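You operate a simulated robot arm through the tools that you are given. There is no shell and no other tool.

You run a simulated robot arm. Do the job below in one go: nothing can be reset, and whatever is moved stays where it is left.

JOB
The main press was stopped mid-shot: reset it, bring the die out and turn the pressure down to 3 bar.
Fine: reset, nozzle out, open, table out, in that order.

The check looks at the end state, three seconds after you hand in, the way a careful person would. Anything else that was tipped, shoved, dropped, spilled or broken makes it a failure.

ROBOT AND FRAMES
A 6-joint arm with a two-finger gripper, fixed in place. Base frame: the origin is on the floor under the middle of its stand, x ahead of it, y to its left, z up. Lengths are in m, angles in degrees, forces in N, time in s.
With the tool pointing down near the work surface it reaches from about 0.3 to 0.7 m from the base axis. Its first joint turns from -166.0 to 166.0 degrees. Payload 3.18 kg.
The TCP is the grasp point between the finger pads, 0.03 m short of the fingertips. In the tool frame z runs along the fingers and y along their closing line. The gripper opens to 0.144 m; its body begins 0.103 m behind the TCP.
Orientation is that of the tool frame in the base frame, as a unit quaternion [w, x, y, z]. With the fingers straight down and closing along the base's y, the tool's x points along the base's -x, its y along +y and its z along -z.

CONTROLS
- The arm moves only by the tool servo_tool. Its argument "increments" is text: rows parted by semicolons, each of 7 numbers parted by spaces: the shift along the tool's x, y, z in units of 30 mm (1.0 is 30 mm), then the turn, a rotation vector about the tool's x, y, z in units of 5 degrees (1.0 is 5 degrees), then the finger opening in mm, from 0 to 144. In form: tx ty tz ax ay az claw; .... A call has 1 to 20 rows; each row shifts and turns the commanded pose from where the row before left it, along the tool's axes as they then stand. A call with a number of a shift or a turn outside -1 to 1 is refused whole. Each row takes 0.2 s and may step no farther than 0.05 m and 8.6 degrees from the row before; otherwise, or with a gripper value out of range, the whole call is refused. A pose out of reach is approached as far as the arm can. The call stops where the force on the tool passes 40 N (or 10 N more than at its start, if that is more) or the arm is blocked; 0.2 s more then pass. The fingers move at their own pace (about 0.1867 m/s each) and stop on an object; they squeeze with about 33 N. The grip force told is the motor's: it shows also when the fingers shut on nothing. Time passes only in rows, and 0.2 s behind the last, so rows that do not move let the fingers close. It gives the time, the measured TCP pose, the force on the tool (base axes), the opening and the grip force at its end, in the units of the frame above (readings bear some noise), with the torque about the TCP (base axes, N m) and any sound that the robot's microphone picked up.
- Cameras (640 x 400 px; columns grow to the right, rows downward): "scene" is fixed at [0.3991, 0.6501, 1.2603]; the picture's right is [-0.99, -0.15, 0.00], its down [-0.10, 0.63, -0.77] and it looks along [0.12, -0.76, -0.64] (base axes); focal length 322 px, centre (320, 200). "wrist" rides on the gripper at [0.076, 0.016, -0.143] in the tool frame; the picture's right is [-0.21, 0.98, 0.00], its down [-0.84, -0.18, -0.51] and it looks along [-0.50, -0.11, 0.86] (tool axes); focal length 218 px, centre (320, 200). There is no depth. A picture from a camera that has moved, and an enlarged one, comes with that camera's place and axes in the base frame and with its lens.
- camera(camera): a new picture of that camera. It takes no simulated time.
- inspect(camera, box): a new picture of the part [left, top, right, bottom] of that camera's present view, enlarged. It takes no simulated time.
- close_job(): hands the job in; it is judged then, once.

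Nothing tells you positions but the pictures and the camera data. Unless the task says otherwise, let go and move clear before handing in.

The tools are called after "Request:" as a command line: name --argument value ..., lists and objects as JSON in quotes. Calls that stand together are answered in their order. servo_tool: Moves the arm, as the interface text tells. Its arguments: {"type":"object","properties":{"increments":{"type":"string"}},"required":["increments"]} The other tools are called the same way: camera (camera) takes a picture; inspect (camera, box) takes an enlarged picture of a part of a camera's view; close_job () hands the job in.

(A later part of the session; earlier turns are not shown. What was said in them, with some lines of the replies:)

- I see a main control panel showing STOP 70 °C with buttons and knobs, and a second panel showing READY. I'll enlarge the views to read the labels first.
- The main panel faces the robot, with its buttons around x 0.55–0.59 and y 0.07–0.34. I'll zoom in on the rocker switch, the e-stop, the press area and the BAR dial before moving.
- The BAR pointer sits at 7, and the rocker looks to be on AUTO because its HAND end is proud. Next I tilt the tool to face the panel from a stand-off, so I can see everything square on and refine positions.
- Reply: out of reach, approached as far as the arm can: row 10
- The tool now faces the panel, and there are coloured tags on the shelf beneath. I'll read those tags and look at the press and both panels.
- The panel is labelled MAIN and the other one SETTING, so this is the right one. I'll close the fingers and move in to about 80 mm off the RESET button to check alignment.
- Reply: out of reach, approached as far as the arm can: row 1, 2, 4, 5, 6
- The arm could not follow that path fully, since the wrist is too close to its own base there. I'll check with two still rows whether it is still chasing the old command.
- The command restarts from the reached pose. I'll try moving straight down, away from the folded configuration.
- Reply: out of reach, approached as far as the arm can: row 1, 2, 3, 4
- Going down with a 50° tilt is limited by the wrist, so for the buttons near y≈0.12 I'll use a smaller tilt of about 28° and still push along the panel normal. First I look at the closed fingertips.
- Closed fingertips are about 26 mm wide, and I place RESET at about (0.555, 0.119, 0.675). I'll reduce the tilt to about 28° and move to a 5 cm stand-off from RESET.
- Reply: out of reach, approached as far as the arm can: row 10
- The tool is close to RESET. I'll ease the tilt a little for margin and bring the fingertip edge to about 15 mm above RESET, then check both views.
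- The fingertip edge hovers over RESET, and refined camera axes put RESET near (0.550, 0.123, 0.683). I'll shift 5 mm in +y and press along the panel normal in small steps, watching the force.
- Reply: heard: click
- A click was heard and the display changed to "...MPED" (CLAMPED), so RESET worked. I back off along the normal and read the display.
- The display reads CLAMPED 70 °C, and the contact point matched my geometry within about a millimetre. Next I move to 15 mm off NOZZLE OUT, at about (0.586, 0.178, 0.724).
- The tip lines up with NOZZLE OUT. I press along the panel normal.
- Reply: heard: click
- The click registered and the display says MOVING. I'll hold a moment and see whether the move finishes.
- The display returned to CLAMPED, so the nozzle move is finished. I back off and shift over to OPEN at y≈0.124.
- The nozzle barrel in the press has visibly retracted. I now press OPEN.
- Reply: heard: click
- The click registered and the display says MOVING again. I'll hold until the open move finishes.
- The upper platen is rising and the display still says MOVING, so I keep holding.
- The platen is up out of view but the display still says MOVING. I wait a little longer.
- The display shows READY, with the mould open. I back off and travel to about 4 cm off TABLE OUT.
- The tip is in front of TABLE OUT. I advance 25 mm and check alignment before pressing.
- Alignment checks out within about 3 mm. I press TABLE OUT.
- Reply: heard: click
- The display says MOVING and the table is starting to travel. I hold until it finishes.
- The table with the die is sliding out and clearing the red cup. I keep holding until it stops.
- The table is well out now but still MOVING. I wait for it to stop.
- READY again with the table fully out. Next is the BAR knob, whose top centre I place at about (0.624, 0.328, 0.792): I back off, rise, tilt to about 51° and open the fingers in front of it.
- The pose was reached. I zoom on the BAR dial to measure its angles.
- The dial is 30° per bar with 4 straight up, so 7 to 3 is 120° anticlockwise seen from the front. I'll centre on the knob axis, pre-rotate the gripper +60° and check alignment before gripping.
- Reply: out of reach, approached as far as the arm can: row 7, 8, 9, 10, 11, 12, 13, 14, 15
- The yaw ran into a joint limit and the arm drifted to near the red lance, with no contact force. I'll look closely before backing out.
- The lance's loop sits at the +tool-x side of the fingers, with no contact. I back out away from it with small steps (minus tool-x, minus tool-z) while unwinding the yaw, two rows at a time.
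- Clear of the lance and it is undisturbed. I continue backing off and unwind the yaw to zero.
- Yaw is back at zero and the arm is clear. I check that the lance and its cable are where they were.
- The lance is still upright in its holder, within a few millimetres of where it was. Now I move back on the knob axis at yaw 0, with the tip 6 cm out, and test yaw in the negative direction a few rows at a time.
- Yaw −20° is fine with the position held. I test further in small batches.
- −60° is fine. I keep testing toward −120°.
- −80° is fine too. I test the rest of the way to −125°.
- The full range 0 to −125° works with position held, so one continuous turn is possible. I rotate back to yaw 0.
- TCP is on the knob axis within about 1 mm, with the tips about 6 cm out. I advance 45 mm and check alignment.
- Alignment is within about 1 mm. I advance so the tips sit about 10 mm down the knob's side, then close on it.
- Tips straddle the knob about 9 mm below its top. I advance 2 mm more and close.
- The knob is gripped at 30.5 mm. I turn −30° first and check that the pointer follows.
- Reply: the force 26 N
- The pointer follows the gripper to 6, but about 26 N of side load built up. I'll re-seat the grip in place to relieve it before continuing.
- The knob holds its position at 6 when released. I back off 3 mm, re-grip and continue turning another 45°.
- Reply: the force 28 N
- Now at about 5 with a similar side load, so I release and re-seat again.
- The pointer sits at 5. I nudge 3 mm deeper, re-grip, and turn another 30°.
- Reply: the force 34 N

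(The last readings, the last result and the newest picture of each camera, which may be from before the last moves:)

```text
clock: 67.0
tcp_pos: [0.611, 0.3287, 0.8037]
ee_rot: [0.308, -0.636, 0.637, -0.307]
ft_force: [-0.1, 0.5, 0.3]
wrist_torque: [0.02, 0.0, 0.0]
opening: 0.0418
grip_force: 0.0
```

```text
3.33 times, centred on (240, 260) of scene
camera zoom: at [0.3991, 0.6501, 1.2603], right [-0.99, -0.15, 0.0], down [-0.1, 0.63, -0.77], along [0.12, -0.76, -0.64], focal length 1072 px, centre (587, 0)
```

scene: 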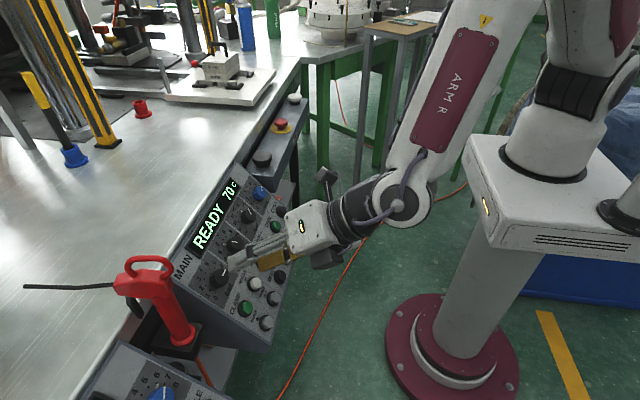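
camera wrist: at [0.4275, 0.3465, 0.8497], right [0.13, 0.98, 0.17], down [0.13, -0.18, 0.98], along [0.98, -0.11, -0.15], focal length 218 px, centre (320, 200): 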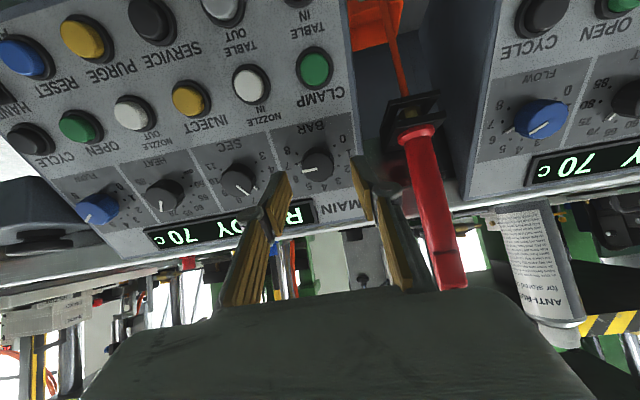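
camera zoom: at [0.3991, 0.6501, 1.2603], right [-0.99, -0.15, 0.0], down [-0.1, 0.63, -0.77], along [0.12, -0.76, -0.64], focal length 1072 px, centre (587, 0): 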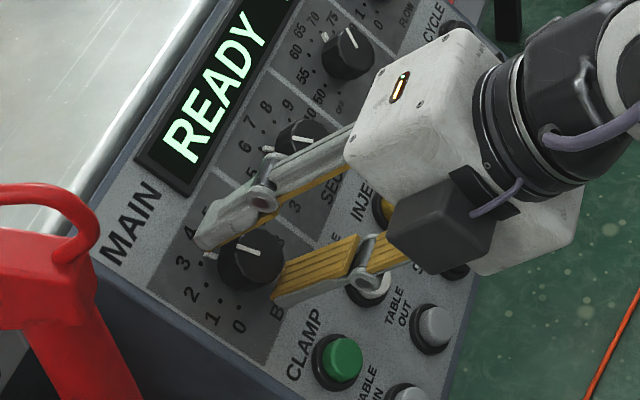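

The pointer now looks to be somewhat past 4, toward 3. I retreat along the axis to measure it properly.

Request:
servo_tool --increments "0 0 0 0 0 0 54; 0 0 -0.6 0 0 0 54; 0 0 -0.8 0 0 0 54; 0 0 -0.8 0 0 0 54; 0 0 0 0 0 0 54"

Request:
inspect --camera "wrist" --box '[260, 80, 380, 170]'

Request:
inspect --camera "scene" --box '[180, 230, 260, 300]'

```text
clock: 68.2
tcp_pos: [0.5589, 0.3268, 0.8443]
ee_rot: [0.308, -0.636, 0.637, -0.308]
ft_force: [0.0, 0.9, -0.3]
wrist_torque: [0.0, 0.0, 0.0]
opening: 0.0542
grip_force: 0.1
```

```text
4.44 times, centred on (320, 125) of wrist
camera zoom: at [0.4368, 0.2511, 0.9206], right [-0.61, 0.21, -0.77], down [-0.28, 0.84, 0.46], along [0.74, 0.5, -0.45], focal length 970 px, centre (320, 533)
```

zoom: 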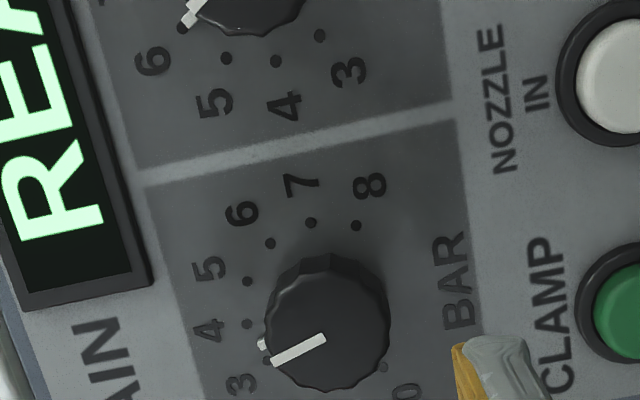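

```text
5.71 times, centred on (220, 265) of scene
camera zoom: at [0.3991, 0.6501, 1.2603], right [-0.99, -0.15, 0.0], down [-0.1, 0.63, -0.77], along [0.12, -0.76, -0.64], focal length 1838 px, centre (891, -171)
```

zoom: 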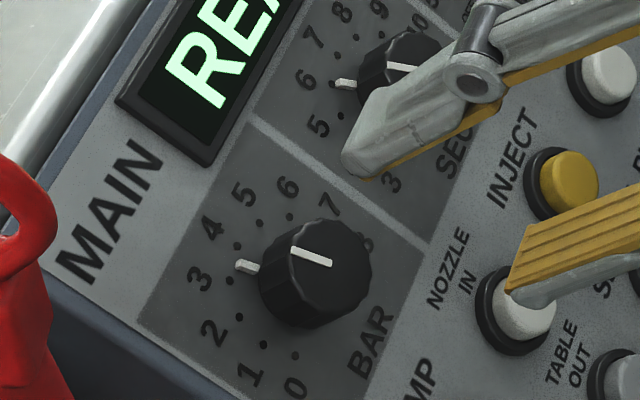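

The pointer is at −15°, i.e. about 3.5 bar, so another −15° is needed. I'll align the jaws with the pointer (yaw −105°), re-grip and turn 15° more.

Request:
servo_tool --increments "0 0 0 0 0 -1 54; 0 0 0 0 0 -1 54; 0 0 0 0 0 -1 54; -0.048 -0.013 0 0 0 0 54; 0 0 0.6 0 0 0 54; 0 0 0.6 0 0 0 54; 0 0 0 0 0 0 54"

Request:
inspect --camera "wrist" --box '[220, 90, 420, 215]'

```text
clock: 69.8
tcp_pos: [0.5863, 0.332, 0.8232]
ee_rot: [-0.265, 0.714, -0.549, 0.345]
ft_force: [0.3, -0.5, -0.1]
wrist_torque: [-0.03, 0.03, 0.0]
opening: 0.0541
grip_force: 0.0
```

```text
3.20 times, centred on (320, 152) of wrist
camera zoom: at [0.4769, 0.2523, 0.915], right [-0.62, -0.05, -0.78], down [-0.42, 0.86, 0.28], along [0.66, 0.51, -0.56], focal length 698 px, centre (320, 352)
```

zoom: 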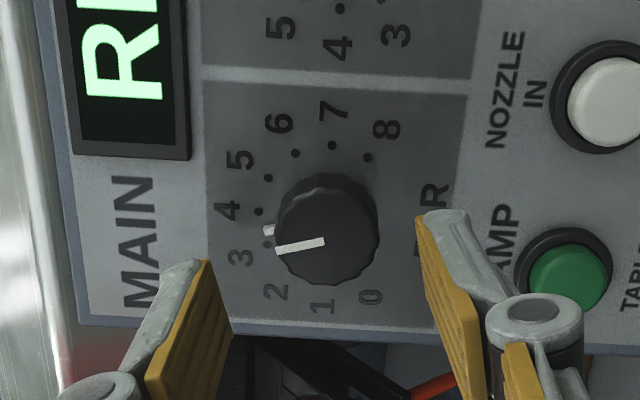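

The knob is about 2 mm off along the jaw line. I correct that, advance and grip.

Request:
servo_tool --increments "0.03 0.067 0 0 0 0 54; 0 0 0.5 0 0 0 54; 0 0 0.48 0 0 0 54; 0 0 0 0 0 0 54"

Request:
inspect --camera "wrist" --box '[220, 90, 420, 215]'

```text
clock: 70.8
tcp_pos: [0.6078, 0.3284, 0.8017]
ee_rot: [-0.265, 0.714, -0.549, 0.345]
ft_force: [0.2, -0.3, 0.7]
wrist_torque: [-0.01, -0.01, 0.01]
opening: 0.0537
grip_force: 0.1
```

```text
3.20 times, centred on (320, 152) of wrist
camera zoom: at [0.4985, 0.2505, 0.8941], right [-0.62, -0.05, -0.78], down [-0.42, 0.86, 0.28], along [0.66, 0.51, -0.56], focal length 698 px, centre (320, 352)
```

zoom: 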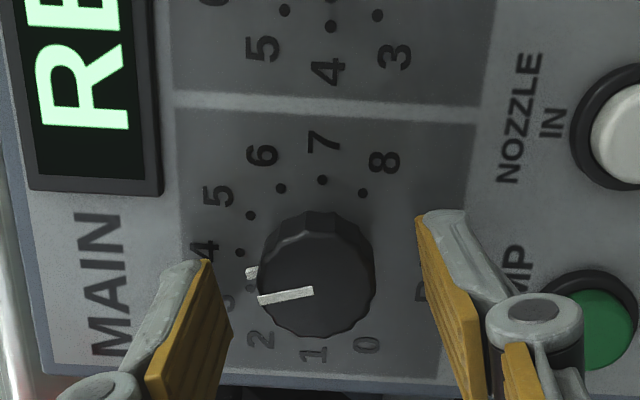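

Well centred now. I close and turn −15°.

Request:
servo_tool --increments "0 0 0 0 0 0 40; 0 0 0 0 0 0 20; 0 0 0 0 0 0 10; 0 0 0 0 0 0 10"

Request:
servo_tool --increments "0 0 0 0 0 -0.75 10; 0 0 0 0 0 -0.75 10; 0 0 0 0 0 -0.75 10; 0 0 0 0 0 -0.75 10; 0 0 0 0 0 0 10"

Request:
inspect --camera "wrist" --box '[220, 90, 420, 215]'

Request:
inspect --camera "scene" --box '[180, 230, 260, 300]'

```text
clock: 71.8
tcp_pos: [0.6098, 0.3286, 0.8042]
ee_rot: [-0.266, 0.714, -0.548, 0.346]
ft_force: [5.4, 1.2, 3.1]
wrist_torque: [-0.05, -0.02, -0.01]
opening: 0.0303
grip_force: 44.8
```

```text
clock: 73.0
tcp_pos: [0.6081, 0.329, 0.8019]
ee_rot: [-0.218, 0.779, -0.451, 0.376]
ft_force: [-9.4, 0.9, 9.1]
wrist_torque: [0.11, 0.16, 0.13]
opening: 0.0306
grip_force: 45.1
```

```text
3.20 times, centred on (320, 152) of wrist
camera zoom: at [0.5114, 0.2543, 0.9104], right [-0.59, -0.31, -0.74], down [-0.56, 0.82, 0.11], along [0.58, 0.48, -0.66], focal length 698 px, centre (320, 352)
```

zoom: 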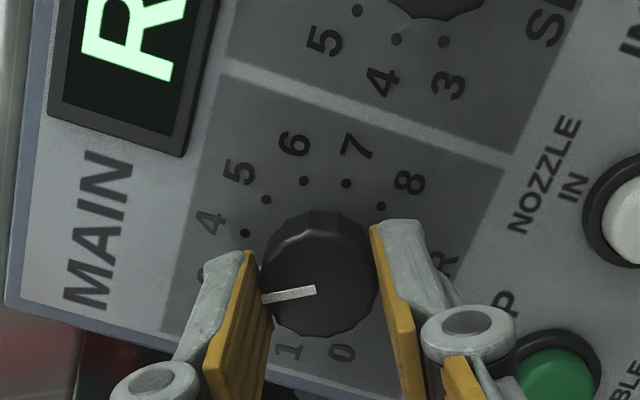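

```text
5.71 times, centred on (220, 265) of scene
camera zoom: at [0.3991, 0.6501, 1.2603], right [-0.99, -0.15, 0.0], down [-0.1, 0.63, -0.77], along [0.12, -0.76, -0.64], focal length 1838 px, centre (891, -171)
```

zoom: 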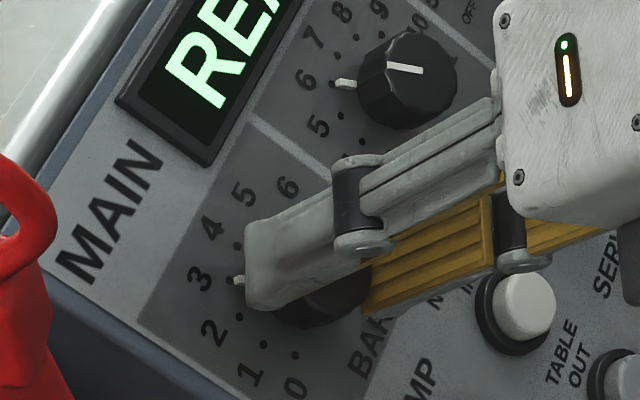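

The pointer is now on the 3 dot with low side load. I release and retreat along the axis to verify.

Request:
servo_tool --increments "0 0 0 0 0 0 54; 0 0 0 0 0 0 54; 0 0 -0.6 0 0 0 54; 0 0 -0.8 0 0 0 54; 0 0 -0.8 0 0 0 54; 0 0 0 0 0 0 54"

Request:
inspect --camera "wrist" --box '[260, 80, 380, 170]'

Request:
inspect --camera "scene" --box '[180, 230, 260, 300]'

```text
clock: 74.4
tcp_pos: [0.5575, 0.3289, 0.8407]
ee_rot: [-0.218, 0.78, -0.45, 0.377]
ft_force: [0.8, -0.6, 0.6]
wrist_torque: [-0.03, -0.03, 0.01]
opening: 0.0541
grip_force: 0.0
```

```text
4.44 times, centred on (320, 125) of wrist
camera zoom: at [0.4602, 0.2549, 0.9488], right [-0.59, -0.31, -0.75], down [-0.56, 0.82, 0.11], along [0.58, 0.48, -0.66], focal length 970 px, centre (320, 533)
```

zoom: 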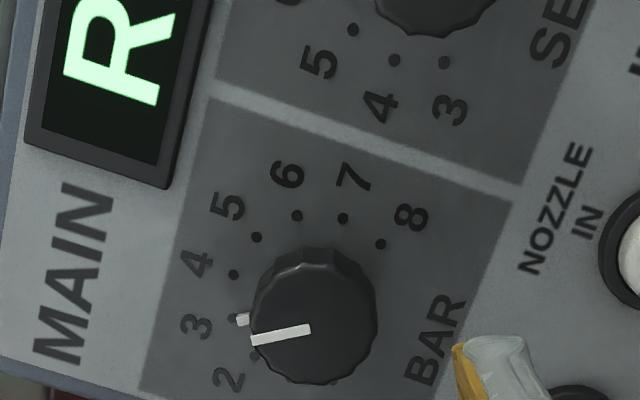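

```text
5.71 times, centred on (220, 265) of scene
camera zoom: at [0.3991, 0.6501, 1.2603], right [-0.99, -0.15, 0.0], down [-0.1, 0.63, -0.77], along [0.12, -0.76, -0.64], focal length 1838 px, centre (891, -171)
```

zoom: 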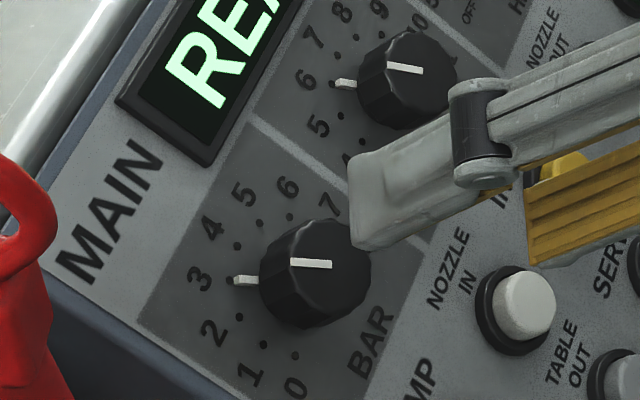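

The pointer reads −30° ± 1°, which is 3 bar. I lift away, staying clear of the lance, and inspect the whole scene.

Request:
servo_tool --increments "0.327 -0.566 -0.518 0 0 0 54; 0.327 -0.566 -0.518 0 0 0 54; 0.327 -0.566 -0.518 0 0 0 54; 0.327 -0.566 -0.518 0 0 0 54; 0.327 -0.566 -0.518 0 0 0 54; 0 0 0 0 0 0 54"

Request:
camera --camera "scene"

Request:
inspect --camera "scene" --box '[160, 160, 320, 350]'

Request:
inspect --camera "scene" --box '[60, 220, 220, 340]'

Request:
camera --camera "wrist"

```text
clock: 75.8
tcp_pos: [0.5559, 0.3284, 0.9694]
ee_rot: [-0.218, 0.78, -0.451, 0.376]
ft_force: [-0.5, 0.8, -0.5]
wrist_torque: [-0.03, 0.0, 0.0]
opening: 0.0539
grip_force: 0.1
```

```text
taken
```

scene: 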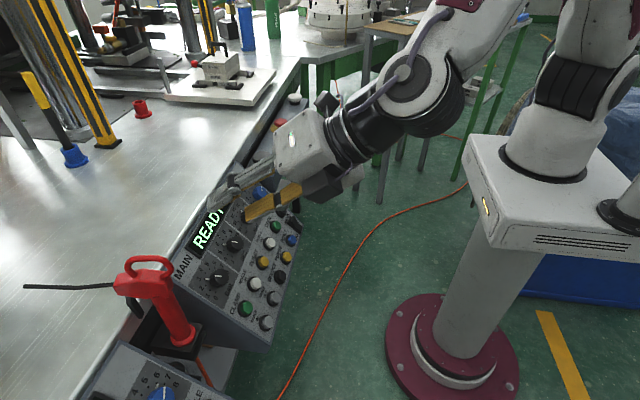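

```text
2.11 times, centred on (240, 255) of scene
camera zoom: at [0.3991, 0.6501, 1.2603], right [-0.99, -0.15, 0.0], down [-0.1, 0.63, -0.77], along [0.12, -0.76, -0.64], focal length 677 px, centre (488, 84)
```

zoom: 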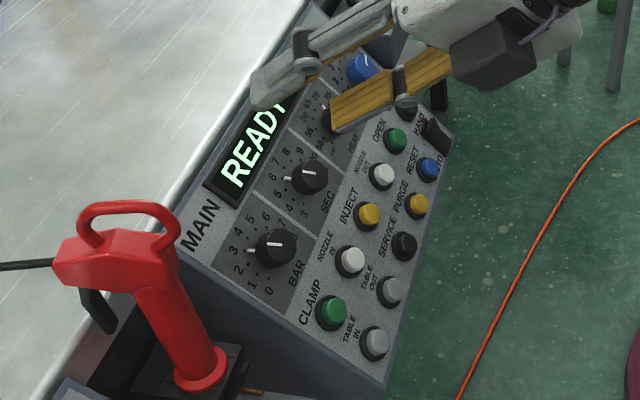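

```text
3.33 times, centred on (140, 280) of scene
camera zoom: at [0.3991, 0.6501, 1.2603], right [-0.99, -0.15, 0.0], down [-0.1, 0.63, -0.77], along [0.12, -0.76, -0.64], focal length 1072 px, centre (920, -67)
```

zoom: 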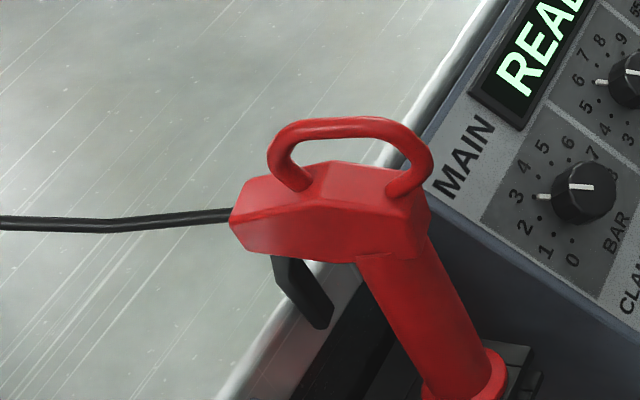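

```text
taken
camera wrist: at [0.4603, 0.2542, 1.0788], right [-0.59, -0.31, -0.75], down [-0.56, 0.82, 0.11], along [0.58, 0.48, -0.66], focal length 218 px, centre (320, 200)
```

wrist: 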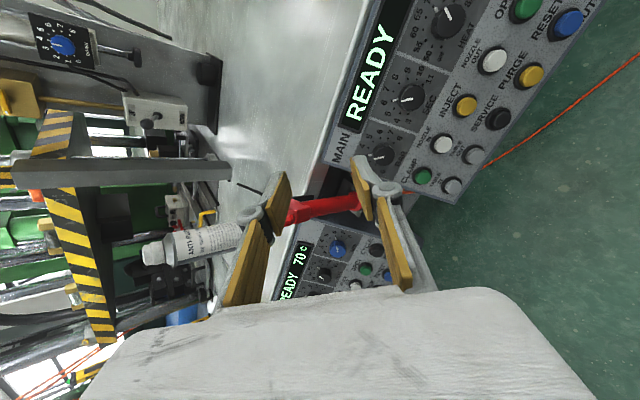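

Everything on the panel looks right: READY, BAR at 3, other dials unchanged, and the lance still standing in its holder. One last check of the press, the table and the BAR dial.

Request:
inspect --camera "scene" --box '[0, 0, 300, 180]'

Request:
inspect --camera "scene" --box '[190, 240, 260, 300]'

Request:
inspect --camera "scene" --box '[140, 290, 240, 370]'

```text
2.13 times, centred on (150, 90) of scene
camera zoom: at [0.3991, 0.6501, 1.2603], right [-0.99, -0.15, 0.0], down [-0.1, 0.63, -0.77], along [0.12, -0.76, -0.64], focal length 686 px, centre (683, 435)
```

zoom: 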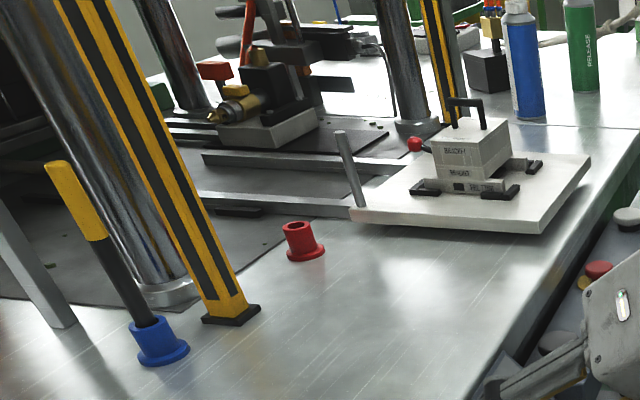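

```text
6.67 times, centred on (225, 270) of scene
camera zoom: at [0.3991, 0.6501, 1.2603], right [-0.99, -0.15, 0.0], down [-0.1, 0.63, -0.77], along [0.12, -0.76, -0.64], focal length 2144 px, centre (953, -267)
```

zoom: 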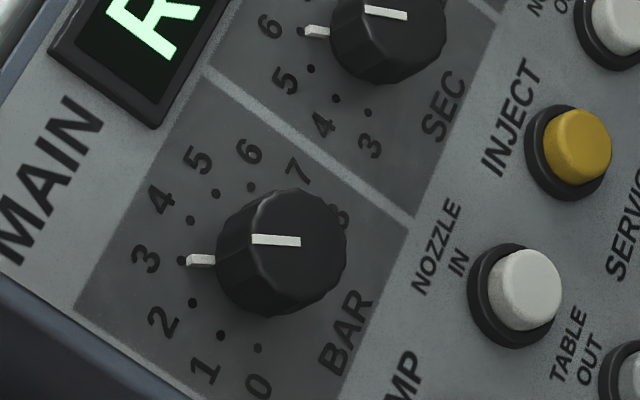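

```text
5.00 times, centred on (190, 330) of scene
camera zoom: at [0.3991, 0.6501, 1.2603], right [-0.99, -0.15, 0.0], down [-0.1, 0.63, -0.77], along [0.12, -0.76, -0.64], focal length 1608 px, centre (970, -450)
```

zoom: 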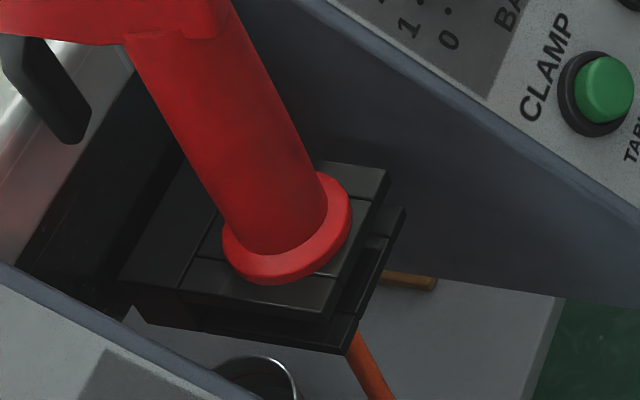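

The table and die are fully out, the nozzle is back, the mould is open, the display reads READY and BAR points at the 3 dot. The gripper is open and clear of everything, so I hand the job in.

Request:
close_job

```text
The job is handed in.
```

The main press is reset, the die is out on its table, and the pressure is set to 3 bar. I handed the job in, and no result has come back yet.

- **Sequence:** I pressed RESET, NOZZLE OUT, OPEN and TABLE OUT in that order, waiting for each move to finish. The display went from STOP to CLAMPED and now reads READY. The nozzle is back, the mould is open and the table is fully out.
- **Pressure:** I turned the BAR knob from 7 to 3, and its pointer lines up with the 3 dot. The SEC dial still reads as it did, and I didn't touch HEAT, FLOW or the HAND/AUTO switch.
- **Red hand tool disturbed:** While I was preparing to turn the knob, the arm hit a joint limit. It drifted into the red hand tool standing between the two panels and pushed it aside for a moment. The tool is still upright and seated in its holder, but it is a few millimetres and a few degrees off where it was. I left it there because nudging it back could have made things worse.
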